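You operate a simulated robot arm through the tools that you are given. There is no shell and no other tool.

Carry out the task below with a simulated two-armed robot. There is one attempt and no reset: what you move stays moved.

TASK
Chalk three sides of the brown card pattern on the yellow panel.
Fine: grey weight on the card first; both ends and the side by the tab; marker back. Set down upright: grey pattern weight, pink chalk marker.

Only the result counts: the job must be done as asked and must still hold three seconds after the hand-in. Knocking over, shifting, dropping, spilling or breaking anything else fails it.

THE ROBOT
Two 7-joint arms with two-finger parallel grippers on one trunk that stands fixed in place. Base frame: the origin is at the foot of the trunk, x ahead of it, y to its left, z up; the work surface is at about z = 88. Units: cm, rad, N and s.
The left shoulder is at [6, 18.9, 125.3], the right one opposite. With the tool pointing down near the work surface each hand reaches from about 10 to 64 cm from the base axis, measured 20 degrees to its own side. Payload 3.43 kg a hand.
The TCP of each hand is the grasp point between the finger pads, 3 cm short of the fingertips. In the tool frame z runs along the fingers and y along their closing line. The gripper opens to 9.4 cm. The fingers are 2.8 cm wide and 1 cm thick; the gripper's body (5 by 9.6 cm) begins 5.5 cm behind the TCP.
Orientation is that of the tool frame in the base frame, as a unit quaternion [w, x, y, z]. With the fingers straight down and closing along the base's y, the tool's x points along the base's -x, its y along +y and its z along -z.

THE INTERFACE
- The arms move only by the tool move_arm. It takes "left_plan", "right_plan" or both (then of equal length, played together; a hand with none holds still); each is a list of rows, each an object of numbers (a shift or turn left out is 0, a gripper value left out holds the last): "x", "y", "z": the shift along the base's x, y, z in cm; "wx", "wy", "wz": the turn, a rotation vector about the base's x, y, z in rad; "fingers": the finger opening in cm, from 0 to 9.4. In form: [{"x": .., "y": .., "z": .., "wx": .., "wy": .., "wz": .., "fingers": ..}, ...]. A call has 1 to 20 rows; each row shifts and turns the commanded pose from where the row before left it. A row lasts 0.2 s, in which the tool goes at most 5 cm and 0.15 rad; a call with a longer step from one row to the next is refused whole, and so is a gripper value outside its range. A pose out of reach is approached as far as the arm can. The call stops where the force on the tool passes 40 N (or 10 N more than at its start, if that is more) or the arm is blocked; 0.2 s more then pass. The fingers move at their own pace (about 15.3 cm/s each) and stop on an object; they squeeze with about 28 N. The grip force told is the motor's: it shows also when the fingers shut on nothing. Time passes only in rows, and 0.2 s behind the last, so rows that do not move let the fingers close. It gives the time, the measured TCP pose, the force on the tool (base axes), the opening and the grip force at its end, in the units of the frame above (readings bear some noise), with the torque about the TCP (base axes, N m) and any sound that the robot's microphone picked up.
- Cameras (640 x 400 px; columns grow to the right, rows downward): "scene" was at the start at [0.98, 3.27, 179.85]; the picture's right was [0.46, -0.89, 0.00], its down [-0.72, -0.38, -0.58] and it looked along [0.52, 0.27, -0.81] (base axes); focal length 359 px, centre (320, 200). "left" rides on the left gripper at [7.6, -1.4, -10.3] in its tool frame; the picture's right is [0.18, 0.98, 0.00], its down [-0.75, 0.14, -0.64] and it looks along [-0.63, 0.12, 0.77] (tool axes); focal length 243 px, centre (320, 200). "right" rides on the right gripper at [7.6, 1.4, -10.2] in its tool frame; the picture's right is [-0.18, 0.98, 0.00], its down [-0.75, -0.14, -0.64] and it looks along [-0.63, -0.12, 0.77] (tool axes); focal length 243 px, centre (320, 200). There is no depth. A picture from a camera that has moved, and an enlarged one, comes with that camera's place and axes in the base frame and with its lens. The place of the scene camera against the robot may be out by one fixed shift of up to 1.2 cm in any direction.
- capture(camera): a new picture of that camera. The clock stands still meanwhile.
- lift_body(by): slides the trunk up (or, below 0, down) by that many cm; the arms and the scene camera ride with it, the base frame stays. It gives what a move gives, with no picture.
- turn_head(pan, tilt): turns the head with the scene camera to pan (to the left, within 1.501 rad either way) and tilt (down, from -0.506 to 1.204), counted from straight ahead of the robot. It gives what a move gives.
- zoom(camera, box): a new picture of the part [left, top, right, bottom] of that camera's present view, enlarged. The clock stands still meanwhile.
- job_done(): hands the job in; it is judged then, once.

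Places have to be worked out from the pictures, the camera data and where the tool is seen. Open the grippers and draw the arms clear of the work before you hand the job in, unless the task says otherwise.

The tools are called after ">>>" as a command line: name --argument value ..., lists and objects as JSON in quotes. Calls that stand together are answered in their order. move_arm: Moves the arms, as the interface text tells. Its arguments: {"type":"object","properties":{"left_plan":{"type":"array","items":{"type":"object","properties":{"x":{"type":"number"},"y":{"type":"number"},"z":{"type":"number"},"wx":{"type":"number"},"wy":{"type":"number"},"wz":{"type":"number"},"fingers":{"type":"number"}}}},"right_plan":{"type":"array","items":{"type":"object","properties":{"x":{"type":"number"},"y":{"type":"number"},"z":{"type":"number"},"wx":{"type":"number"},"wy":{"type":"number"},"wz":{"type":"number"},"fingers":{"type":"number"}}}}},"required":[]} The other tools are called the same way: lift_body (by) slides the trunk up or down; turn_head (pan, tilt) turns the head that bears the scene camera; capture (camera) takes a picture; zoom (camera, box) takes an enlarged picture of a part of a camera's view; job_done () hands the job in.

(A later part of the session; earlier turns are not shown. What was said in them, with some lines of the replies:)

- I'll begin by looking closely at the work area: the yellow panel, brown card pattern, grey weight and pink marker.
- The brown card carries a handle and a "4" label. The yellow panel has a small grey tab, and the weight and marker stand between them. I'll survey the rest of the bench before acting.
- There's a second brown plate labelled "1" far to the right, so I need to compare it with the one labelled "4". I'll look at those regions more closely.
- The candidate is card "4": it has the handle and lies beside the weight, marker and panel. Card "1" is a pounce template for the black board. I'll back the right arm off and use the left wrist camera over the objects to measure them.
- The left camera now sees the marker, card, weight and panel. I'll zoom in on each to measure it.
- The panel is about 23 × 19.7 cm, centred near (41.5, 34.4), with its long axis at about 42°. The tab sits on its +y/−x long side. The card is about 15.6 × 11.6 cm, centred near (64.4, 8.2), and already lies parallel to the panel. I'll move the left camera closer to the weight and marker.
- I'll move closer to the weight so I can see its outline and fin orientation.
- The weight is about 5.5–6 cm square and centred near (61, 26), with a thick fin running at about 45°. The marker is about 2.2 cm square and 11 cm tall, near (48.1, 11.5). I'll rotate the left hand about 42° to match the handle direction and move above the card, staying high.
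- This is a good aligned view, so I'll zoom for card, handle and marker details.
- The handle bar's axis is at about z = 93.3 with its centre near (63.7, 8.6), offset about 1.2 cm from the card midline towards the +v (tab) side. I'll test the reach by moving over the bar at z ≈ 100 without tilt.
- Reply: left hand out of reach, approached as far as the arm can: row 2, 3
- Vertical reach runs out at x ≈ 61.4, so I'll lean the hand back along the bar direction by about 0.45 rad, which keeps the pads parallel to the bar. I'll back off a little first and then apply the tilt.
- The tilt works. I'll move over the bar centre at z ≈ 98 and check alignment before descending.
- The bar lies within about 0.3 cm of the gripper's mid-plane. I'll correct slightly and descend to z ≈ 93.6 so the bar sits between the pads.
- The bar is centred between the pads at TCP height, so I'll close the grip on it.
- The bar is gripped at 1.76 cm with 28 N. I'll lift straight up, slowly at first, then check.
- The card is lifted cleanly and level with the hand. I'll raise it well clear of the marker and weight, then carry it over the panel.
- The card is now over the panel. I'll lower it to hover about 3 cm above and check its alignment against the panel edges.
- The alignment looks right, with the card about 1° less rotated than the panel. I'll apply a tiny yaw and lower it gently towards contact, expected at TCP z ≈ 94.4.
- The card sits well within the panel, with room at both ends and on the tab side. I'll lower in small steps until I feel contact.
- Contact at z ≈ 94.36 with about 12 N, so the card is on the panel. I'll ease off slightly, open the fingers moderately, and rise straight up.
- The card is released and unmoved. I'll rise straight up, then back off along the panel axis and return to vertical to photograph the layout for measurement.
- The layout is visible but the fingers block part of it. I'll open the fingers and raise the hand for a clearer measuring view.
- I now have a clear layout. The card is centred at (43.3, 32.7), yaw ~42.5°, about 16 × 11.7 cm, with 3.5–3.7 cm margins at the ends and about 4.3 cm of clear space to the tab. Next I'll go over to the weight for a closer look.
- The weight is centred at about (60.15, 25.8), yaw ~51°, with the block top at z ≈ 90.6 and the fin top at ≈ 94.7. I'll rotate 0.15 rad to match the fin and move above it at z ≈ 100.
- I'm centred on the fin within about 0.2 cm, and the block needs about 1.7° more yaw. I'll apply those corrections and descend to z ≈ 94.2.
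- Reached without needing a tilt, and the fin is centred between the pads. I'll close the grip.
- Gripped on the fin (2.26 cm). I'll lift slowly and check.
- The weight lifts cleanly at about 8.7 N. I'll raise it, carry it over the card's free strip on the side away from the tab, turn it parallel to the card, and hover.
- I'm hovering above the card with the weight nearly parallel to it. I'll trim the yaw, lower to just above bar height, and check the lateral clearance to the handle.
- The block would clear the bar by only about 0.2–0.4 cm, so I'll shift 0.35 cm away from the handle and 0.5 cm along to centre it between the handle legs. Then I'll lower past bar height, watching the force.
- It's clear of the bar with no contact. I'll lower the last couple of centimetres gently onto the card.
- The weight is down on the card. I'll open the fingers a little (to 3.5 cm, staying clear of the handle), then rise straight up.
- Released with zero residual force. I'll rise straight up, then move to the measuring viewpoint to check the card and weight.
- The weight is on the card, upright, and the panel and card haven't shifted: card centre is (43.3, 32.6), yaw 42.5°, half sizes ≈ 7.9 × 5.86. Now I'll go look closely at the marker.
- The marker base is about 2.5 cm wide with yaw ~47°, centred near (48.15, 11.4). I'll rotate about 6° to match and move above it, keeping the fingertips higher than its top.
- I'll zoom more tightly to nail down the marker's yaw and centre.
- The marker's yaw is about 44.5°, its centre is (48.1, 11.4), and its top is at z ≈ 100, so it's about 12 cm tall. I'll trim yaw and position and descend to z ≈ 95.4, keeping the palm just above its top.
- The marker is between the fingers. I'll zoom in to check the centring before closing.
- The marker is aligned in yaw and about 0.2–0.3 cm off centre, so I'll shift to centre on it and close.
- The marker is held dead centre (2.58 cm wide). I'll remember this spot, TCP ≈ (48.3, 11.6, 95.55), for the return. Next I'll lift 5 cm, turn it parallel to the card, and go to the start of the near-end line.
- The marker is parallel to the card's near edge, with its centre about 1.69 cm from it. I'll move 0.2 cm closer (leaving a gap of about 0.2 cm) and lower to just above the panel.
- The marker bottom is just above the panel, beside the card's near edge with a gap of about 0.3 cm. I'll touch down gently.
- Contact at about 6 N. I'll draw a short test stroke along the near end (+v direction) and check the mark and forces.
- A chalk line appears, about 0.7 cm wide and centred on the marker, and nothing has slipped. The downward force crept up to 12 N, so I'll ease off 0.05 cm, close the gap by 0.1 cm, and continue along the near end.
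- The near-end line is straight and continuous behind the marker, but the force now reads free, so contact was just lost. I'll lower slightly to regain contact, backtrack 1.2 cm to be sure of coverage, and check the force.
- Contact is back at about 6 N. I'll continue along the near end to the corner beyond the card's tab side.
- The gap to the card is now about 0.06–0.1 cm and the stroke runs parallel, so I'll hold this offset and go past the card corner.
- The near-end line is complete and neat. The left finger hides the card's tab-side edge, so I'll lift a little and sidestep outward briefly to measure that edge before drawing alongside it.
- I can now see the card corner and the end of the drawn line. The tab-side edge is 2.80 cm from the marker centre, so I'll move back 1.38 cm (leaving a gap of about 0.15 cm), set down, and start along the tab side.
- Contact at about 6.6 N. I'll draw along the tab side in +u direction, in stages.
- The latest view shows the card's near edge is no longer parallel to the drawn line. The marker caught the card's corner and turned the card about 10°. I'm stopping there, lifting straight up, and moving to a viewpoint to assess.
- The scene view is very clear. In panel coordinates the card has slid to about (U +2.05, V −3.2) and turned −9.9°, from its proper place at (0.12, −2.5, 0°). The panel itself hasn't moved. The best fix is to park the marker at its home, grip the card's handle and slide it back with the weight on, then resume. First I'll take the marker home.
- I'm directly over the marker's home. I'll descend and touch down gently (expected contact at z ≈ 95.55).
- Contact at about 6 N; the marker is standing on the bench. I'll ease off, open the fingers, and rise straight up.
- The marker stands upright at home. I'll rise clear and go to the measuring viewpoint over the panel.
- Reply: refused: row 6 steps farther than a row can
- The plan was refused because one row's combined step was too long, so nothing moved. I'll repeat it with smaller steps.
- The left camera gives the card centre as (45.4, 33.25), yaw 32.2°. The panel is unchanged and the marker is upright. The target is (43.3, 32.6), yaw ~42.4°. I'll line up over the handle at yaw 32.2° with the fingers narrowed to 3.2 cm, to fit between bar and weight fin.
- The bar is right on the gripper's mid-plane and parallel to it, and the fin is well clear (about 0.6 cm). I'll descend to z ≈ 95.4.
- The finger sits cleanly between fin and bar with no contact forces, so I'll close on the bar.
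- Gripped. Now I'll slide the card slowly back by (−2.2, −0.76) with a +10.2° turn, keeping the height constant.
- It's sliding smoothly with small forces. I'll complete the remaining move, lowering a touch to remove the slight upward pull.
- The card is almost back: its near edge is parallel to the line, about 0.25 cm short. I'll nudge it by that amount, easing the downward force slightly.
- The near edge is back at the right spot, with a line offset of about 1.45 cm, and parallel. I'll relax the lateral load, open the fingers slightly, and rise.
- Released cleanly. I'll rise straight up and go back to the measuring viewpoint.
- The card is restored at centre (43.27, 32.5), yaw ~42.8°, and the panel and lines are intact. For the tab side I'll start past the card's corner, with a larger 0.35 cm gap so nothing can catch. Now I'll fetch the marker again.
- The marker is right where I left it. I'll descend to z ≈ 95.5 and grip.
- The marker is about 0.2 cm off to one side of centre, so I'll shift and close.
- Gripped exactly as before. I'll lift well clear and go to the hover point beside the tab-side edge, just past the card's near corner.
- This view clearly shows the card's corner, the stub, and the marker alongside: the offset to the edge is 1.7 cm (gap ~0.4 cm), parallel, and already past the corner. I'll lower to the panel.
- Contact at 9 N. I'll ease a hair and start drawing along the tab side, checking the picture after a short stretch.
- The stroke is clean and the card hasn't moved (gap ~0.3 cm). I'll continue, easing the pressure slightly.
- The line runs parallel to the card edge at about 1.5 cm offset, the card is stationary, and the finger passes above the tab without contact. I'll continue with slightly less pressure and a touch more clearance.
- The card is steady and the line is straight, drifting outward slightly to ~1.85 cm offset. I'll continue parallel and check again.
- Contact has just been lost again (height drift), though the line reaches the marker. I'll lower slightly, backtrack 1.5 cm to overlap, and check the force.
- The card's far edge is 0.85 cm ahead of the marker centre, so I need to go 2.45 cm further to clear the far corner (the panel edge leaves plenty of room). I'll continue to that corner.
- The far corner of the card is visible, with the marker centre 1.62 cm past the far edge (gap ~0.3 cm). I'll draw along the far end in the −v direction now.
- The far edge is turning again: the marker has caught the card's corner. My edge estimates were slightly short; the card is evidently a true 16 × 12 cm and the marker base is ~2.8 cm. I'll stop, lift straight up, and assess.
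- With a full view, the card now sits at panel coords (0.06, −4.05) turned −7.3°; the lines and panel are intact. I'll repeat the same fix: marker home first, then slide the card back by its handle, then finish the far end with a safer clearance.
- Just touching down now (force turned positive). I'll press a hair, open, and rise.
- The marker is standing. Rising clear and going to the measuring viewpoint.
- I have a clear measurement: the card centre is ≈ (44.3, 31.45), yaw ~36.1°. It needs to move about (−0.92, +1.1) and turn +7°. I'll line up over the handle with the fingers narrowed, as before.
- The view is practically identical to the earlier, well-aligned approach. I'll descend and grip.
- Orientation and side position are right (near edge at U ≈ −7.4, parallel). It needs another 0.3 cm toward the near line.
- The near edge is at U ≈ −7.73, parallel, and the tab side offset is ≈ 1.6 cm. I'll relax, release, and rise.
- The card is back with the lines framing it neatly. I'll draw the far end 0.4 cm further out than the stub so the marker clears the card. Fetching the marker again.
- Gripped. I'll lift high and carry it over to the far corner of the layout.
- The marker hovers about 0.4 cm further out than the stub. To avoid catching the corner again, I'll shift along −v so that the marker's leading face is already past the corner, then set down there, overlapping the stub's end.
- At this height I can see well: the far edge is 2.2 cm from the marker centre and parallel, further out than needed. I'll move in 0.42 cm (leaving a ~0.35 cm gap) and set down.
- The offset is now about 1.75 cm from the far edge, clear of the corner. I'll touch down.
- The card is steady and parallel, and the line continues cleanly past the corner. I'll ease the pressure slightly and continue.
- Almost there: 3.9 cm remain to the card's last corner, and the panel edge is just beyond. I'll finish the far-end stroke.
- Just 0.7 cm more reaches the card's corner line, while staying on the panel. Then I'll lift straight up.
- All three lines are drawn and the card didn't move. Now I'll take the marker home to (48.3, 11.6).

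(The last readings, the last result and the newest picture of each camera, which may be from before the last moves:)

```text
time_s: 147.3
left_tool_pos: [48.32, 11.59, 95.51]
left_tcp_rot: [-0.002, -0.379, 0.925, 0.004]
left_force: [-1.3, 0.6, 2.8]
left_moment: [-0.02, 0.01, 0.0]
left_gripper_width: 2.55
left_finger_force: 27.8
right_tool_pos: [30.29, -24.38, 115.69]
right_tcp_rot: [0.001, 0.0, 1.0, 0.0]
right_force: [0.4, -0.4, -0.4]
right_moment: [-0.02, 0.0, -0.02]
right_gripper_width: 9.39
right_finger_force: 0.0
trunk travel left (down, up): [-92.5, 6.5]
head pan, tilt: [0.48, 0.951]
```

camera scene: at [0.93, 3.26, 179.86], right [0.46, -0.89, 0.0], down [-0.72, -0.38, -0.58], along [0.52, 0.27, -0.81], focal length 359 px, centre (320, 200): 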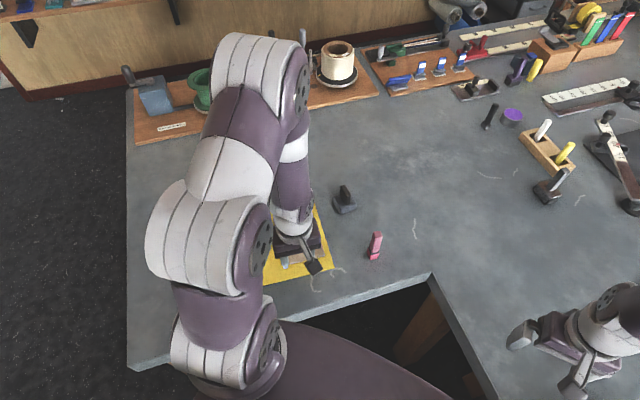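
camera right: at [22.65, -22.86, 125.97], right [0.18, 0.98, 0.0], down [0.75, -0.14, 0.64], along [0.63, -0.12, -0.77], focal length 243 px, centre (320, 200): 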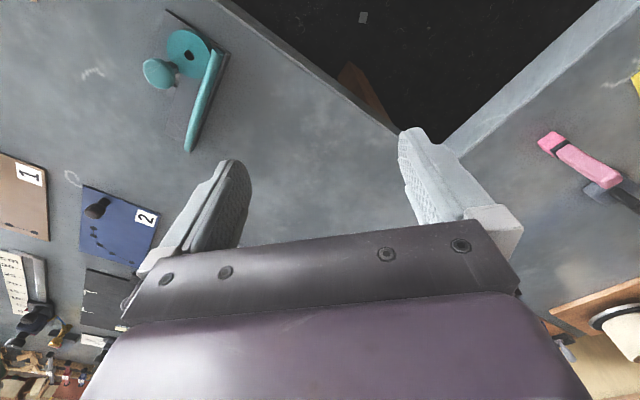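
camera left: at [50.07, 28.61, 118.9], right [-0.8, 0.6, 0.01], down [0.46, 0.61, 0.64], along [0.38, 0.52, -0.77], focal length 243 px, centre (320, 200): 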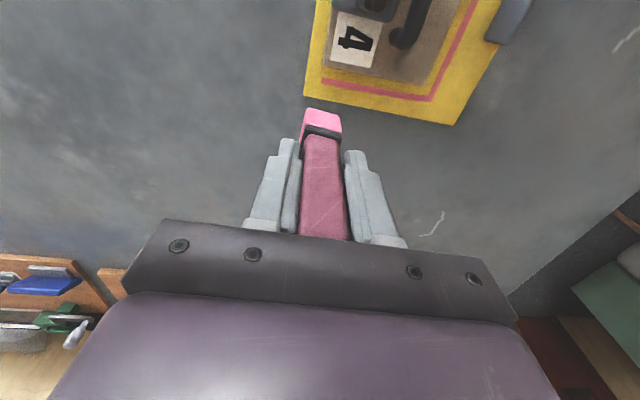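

The marker is on the bench at (48.32, 11.6) with a light ~4 N contact. I'll open the fingers and rise straight up.

>>> move_arm --left_plan '[{}, {"fingers": 6}, {"fingers": 6}, {}]'

>>> move_arm --left_plan '[{"z": 1.5}, {"z": 3}, {"z": 4}, {"z": 4}, {"z": 3}, {"x": -2.5, "y": 2.8, "z": 1.5, "fingers": 9.4}, {"x": -2.7, "y": 3.2, "z": 0}, {"x": -2.7, "y": 3.2}, {"x": -2.7, "y": 3.2}, {"x": -2.2, "y": 3}, {"x": -0.3, "y": 1.3}, {}]'

>>> zoom --camera "left" --box '[210, 20, 410, 190]'

>>> zoom --camera "scene" --box '[240, 170, 400, 290]'

```text
time_s: 148.3
left_tool_pos: [48.36, 11.63, 95.47]
left_tcp_rot: [-0.002, -0.379, 0.925, 0.003]
left_force: [0.6, -0.8, -0.2]
left_moment: [-0.02, 0.04, 0.02]
left_gripper_width: 5.99
left_finger_force: 0.1
right_tool_pos: [30.38, -24.29, 115.57]
right_tcp_rot: [0.0, 0.0, 1.0, -0.001]
right_force: [0.0, 0.2, 0.9]
right_moment: [0.0, 0.0, -0.01]
right_gripper_width: 9.39
right_finger_force: 0.0
trunk travel left (down, up): [-92.5, 6.5]
head pan, tilt: [0.48, 0.951]
```

```text
time_s: 150.9
left_tool_pos: [35.64, 28.18, 112.44]
left_tcp_rot: [-0.002, -0.379, 0.925, 0.003]
left_force: [-0.9, -0.9, -0.7]
left_moment: [0.01, 0.0, 0.04]
left_gripper_width: 9.39
left_finger_force: 0.0
right_tool_pos: [30.31, -24.36, 115.66]
right_tcp_rot: [0.0, 0.0, 1.0, -0.001]
right_force: [0.1, 1.1, -0.2]
right_moment: [0.01, 0.02, -0.01]
right_gripper_width: 9.41
right_finger_force: 0.1
trunk travel left (down, up): [-92.5, 6.5]
head pan, tilt: [0.48, 0.951]
```

```text
2.35 times, centred on (310, 105) of left
camera zoom: at [31.12, 21.63, 122.64], right [-0.82, 0.57, 0.01], down [0.44, 0.63, 0.64], along [0.36, 0.53, -0.77], focal length 571 px, centre (344, 424)
```

zoom: 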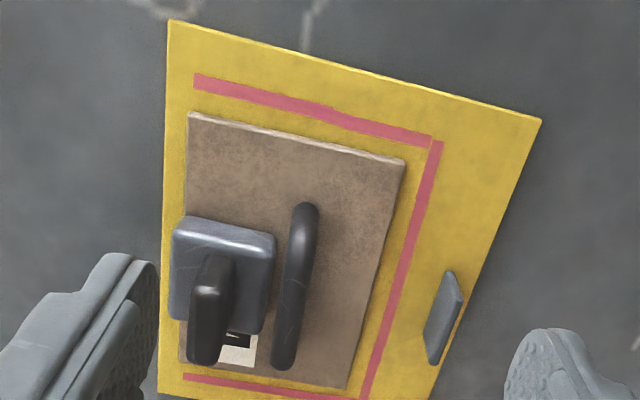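

```text
3.33 times, centred on (320, 230) of scene
camera zoom: at [0.99, 3.23, 179.86], right [0.46, -0.89, 0.0], down [-0.72, -0.38, -0.58], along [0.52, 0.27, -0.81], focal length 1196 px, centre (320, 100)
```

zoom: 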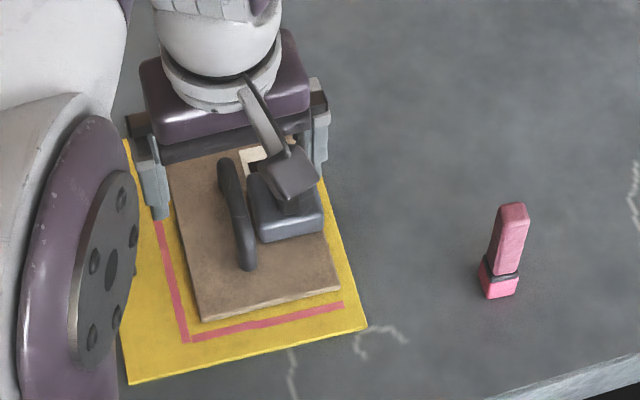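

Everything looks right: the three lines frame the card, the weight is upright on it, and the marker stands at home. I'll withdraw the left arm clear of the work and take a final full look.

>>> move_arm --left_plan '[{"z": 4}, {"z": 4, "x": -1}, {"x": -2.5, "y": 2.5, "z": 2}, {"x": -2.5, "y": 2.5, "z": 1}, {"x": -2.5, "y": 2.5}, {"x": -2.5, "y": 2.5}, {"x": -1.5, "y": 2}, {}]'

>>> capture --camera "scene"

>>> zoom --camera "scene" --box '[240, 180, 360, 290]'

>>> zoom --camera "scene" --box '[340, 200, 420, 280]'

```text
time_s: 152.7
left_tool_pos: [22.77, 40.33, 123.68]
left_tcp_rot: [-0.001, -0.378, 0.926, 0.004]
left_force: [0.8, -0.3, 0.4]
left_moment: [-0.01, 0.03, 0.01]
left_gripper_width: 9.4
left_finger_force: 0.0
right_tool_pos: [30.38, -24.22, 115.63]
right_tcp_rot: [0.0, 0.001, 1.0, 0.0]
right_force: [-0.8, 0.0, 0.1]
right_moment: [-0.01, 0.01, -0.02]
right_gripper_width: 9.4
right_finger_force: 0.0
trunk travel left (down, up): [-92.5, 6.5]
head pan, tilt: [0.48, 0.951]
```

```text
taken
camera scene: at [1.01, 3.22, 179.86], right [0.46, -0.89, 0.0], down [-0.72, -0.38, -0.58], along [0.51, 0.27, -0.81], focal length 359 px, centre (320, 200)
```

scene: 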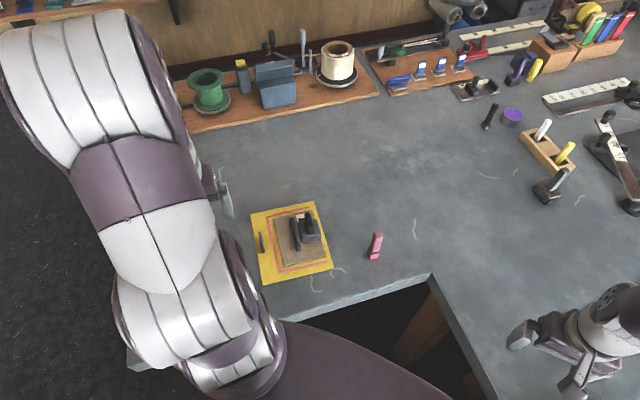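

```text
3.64 times, centred on (300, 235) of scene
camera zoom: at [1.01, 3.22, 179.86], right [0.46, -0.89, 0.0], down [-0.72, -0.38, -0.58], along [0.51, 0.27, -0.81], focal length 1304 px, centre (393, 73)
```

zoom: 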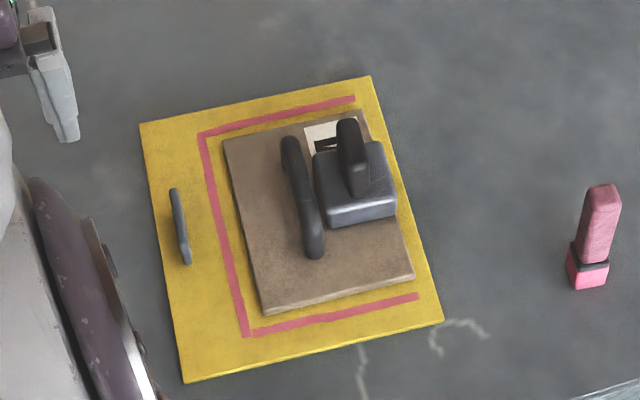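

```text
5.00 times, centred on (380, 240) of scene
camera zoom: at [1.01, 3.22, 179.86], right [0.46, -0.89, 0.0], down [-0.72, -0.38, -0.58], along [0.51, 0.27, -0.81], focal length 1794 px, centre (20, 0)
```

zoom: 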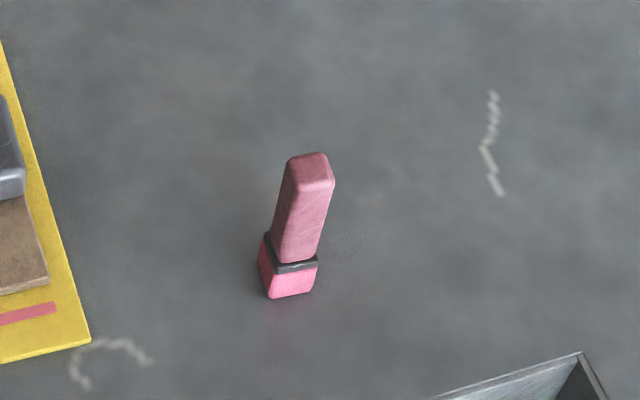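

The final check looks right:
- **Lines:** both ends and the tab side are chalked on the panel around the card.
- **Weight:** it sits upright on the card.
- **Marker:** it stands upright within a pixel of where it started in the scene view.
- **Everything else:** looks untouched, both grippers are open and the arms are clear.

Handing the job in.

>>> job_done

```text
The job is handed in.
```

The job is handed in. The brown card (labelled 4) lies on the yellow panel with the grey weight upright on it. Both ends and the side by the tab are chalked, and the pink marker is back upright where it started.

- **Card slipped twice:** the marker caught a corner of the card and turned it, once on the tab side and once at the far end. Each time I stood the marker back on its spot and slid the card into place by its handle. I left the weight on, then went on drawing.
- **Line spacing:** the chalk lines sit about 1.3 to 2 cm outside the card's edges, widest at the far end. The far-end line was restarted slightly further out than its first 3 cm. It stops about half a centimetre short of the last corner.
- **Rest of the bench:** nothing else looked moved in the final picture. Both grippers are open and the arms are clear.
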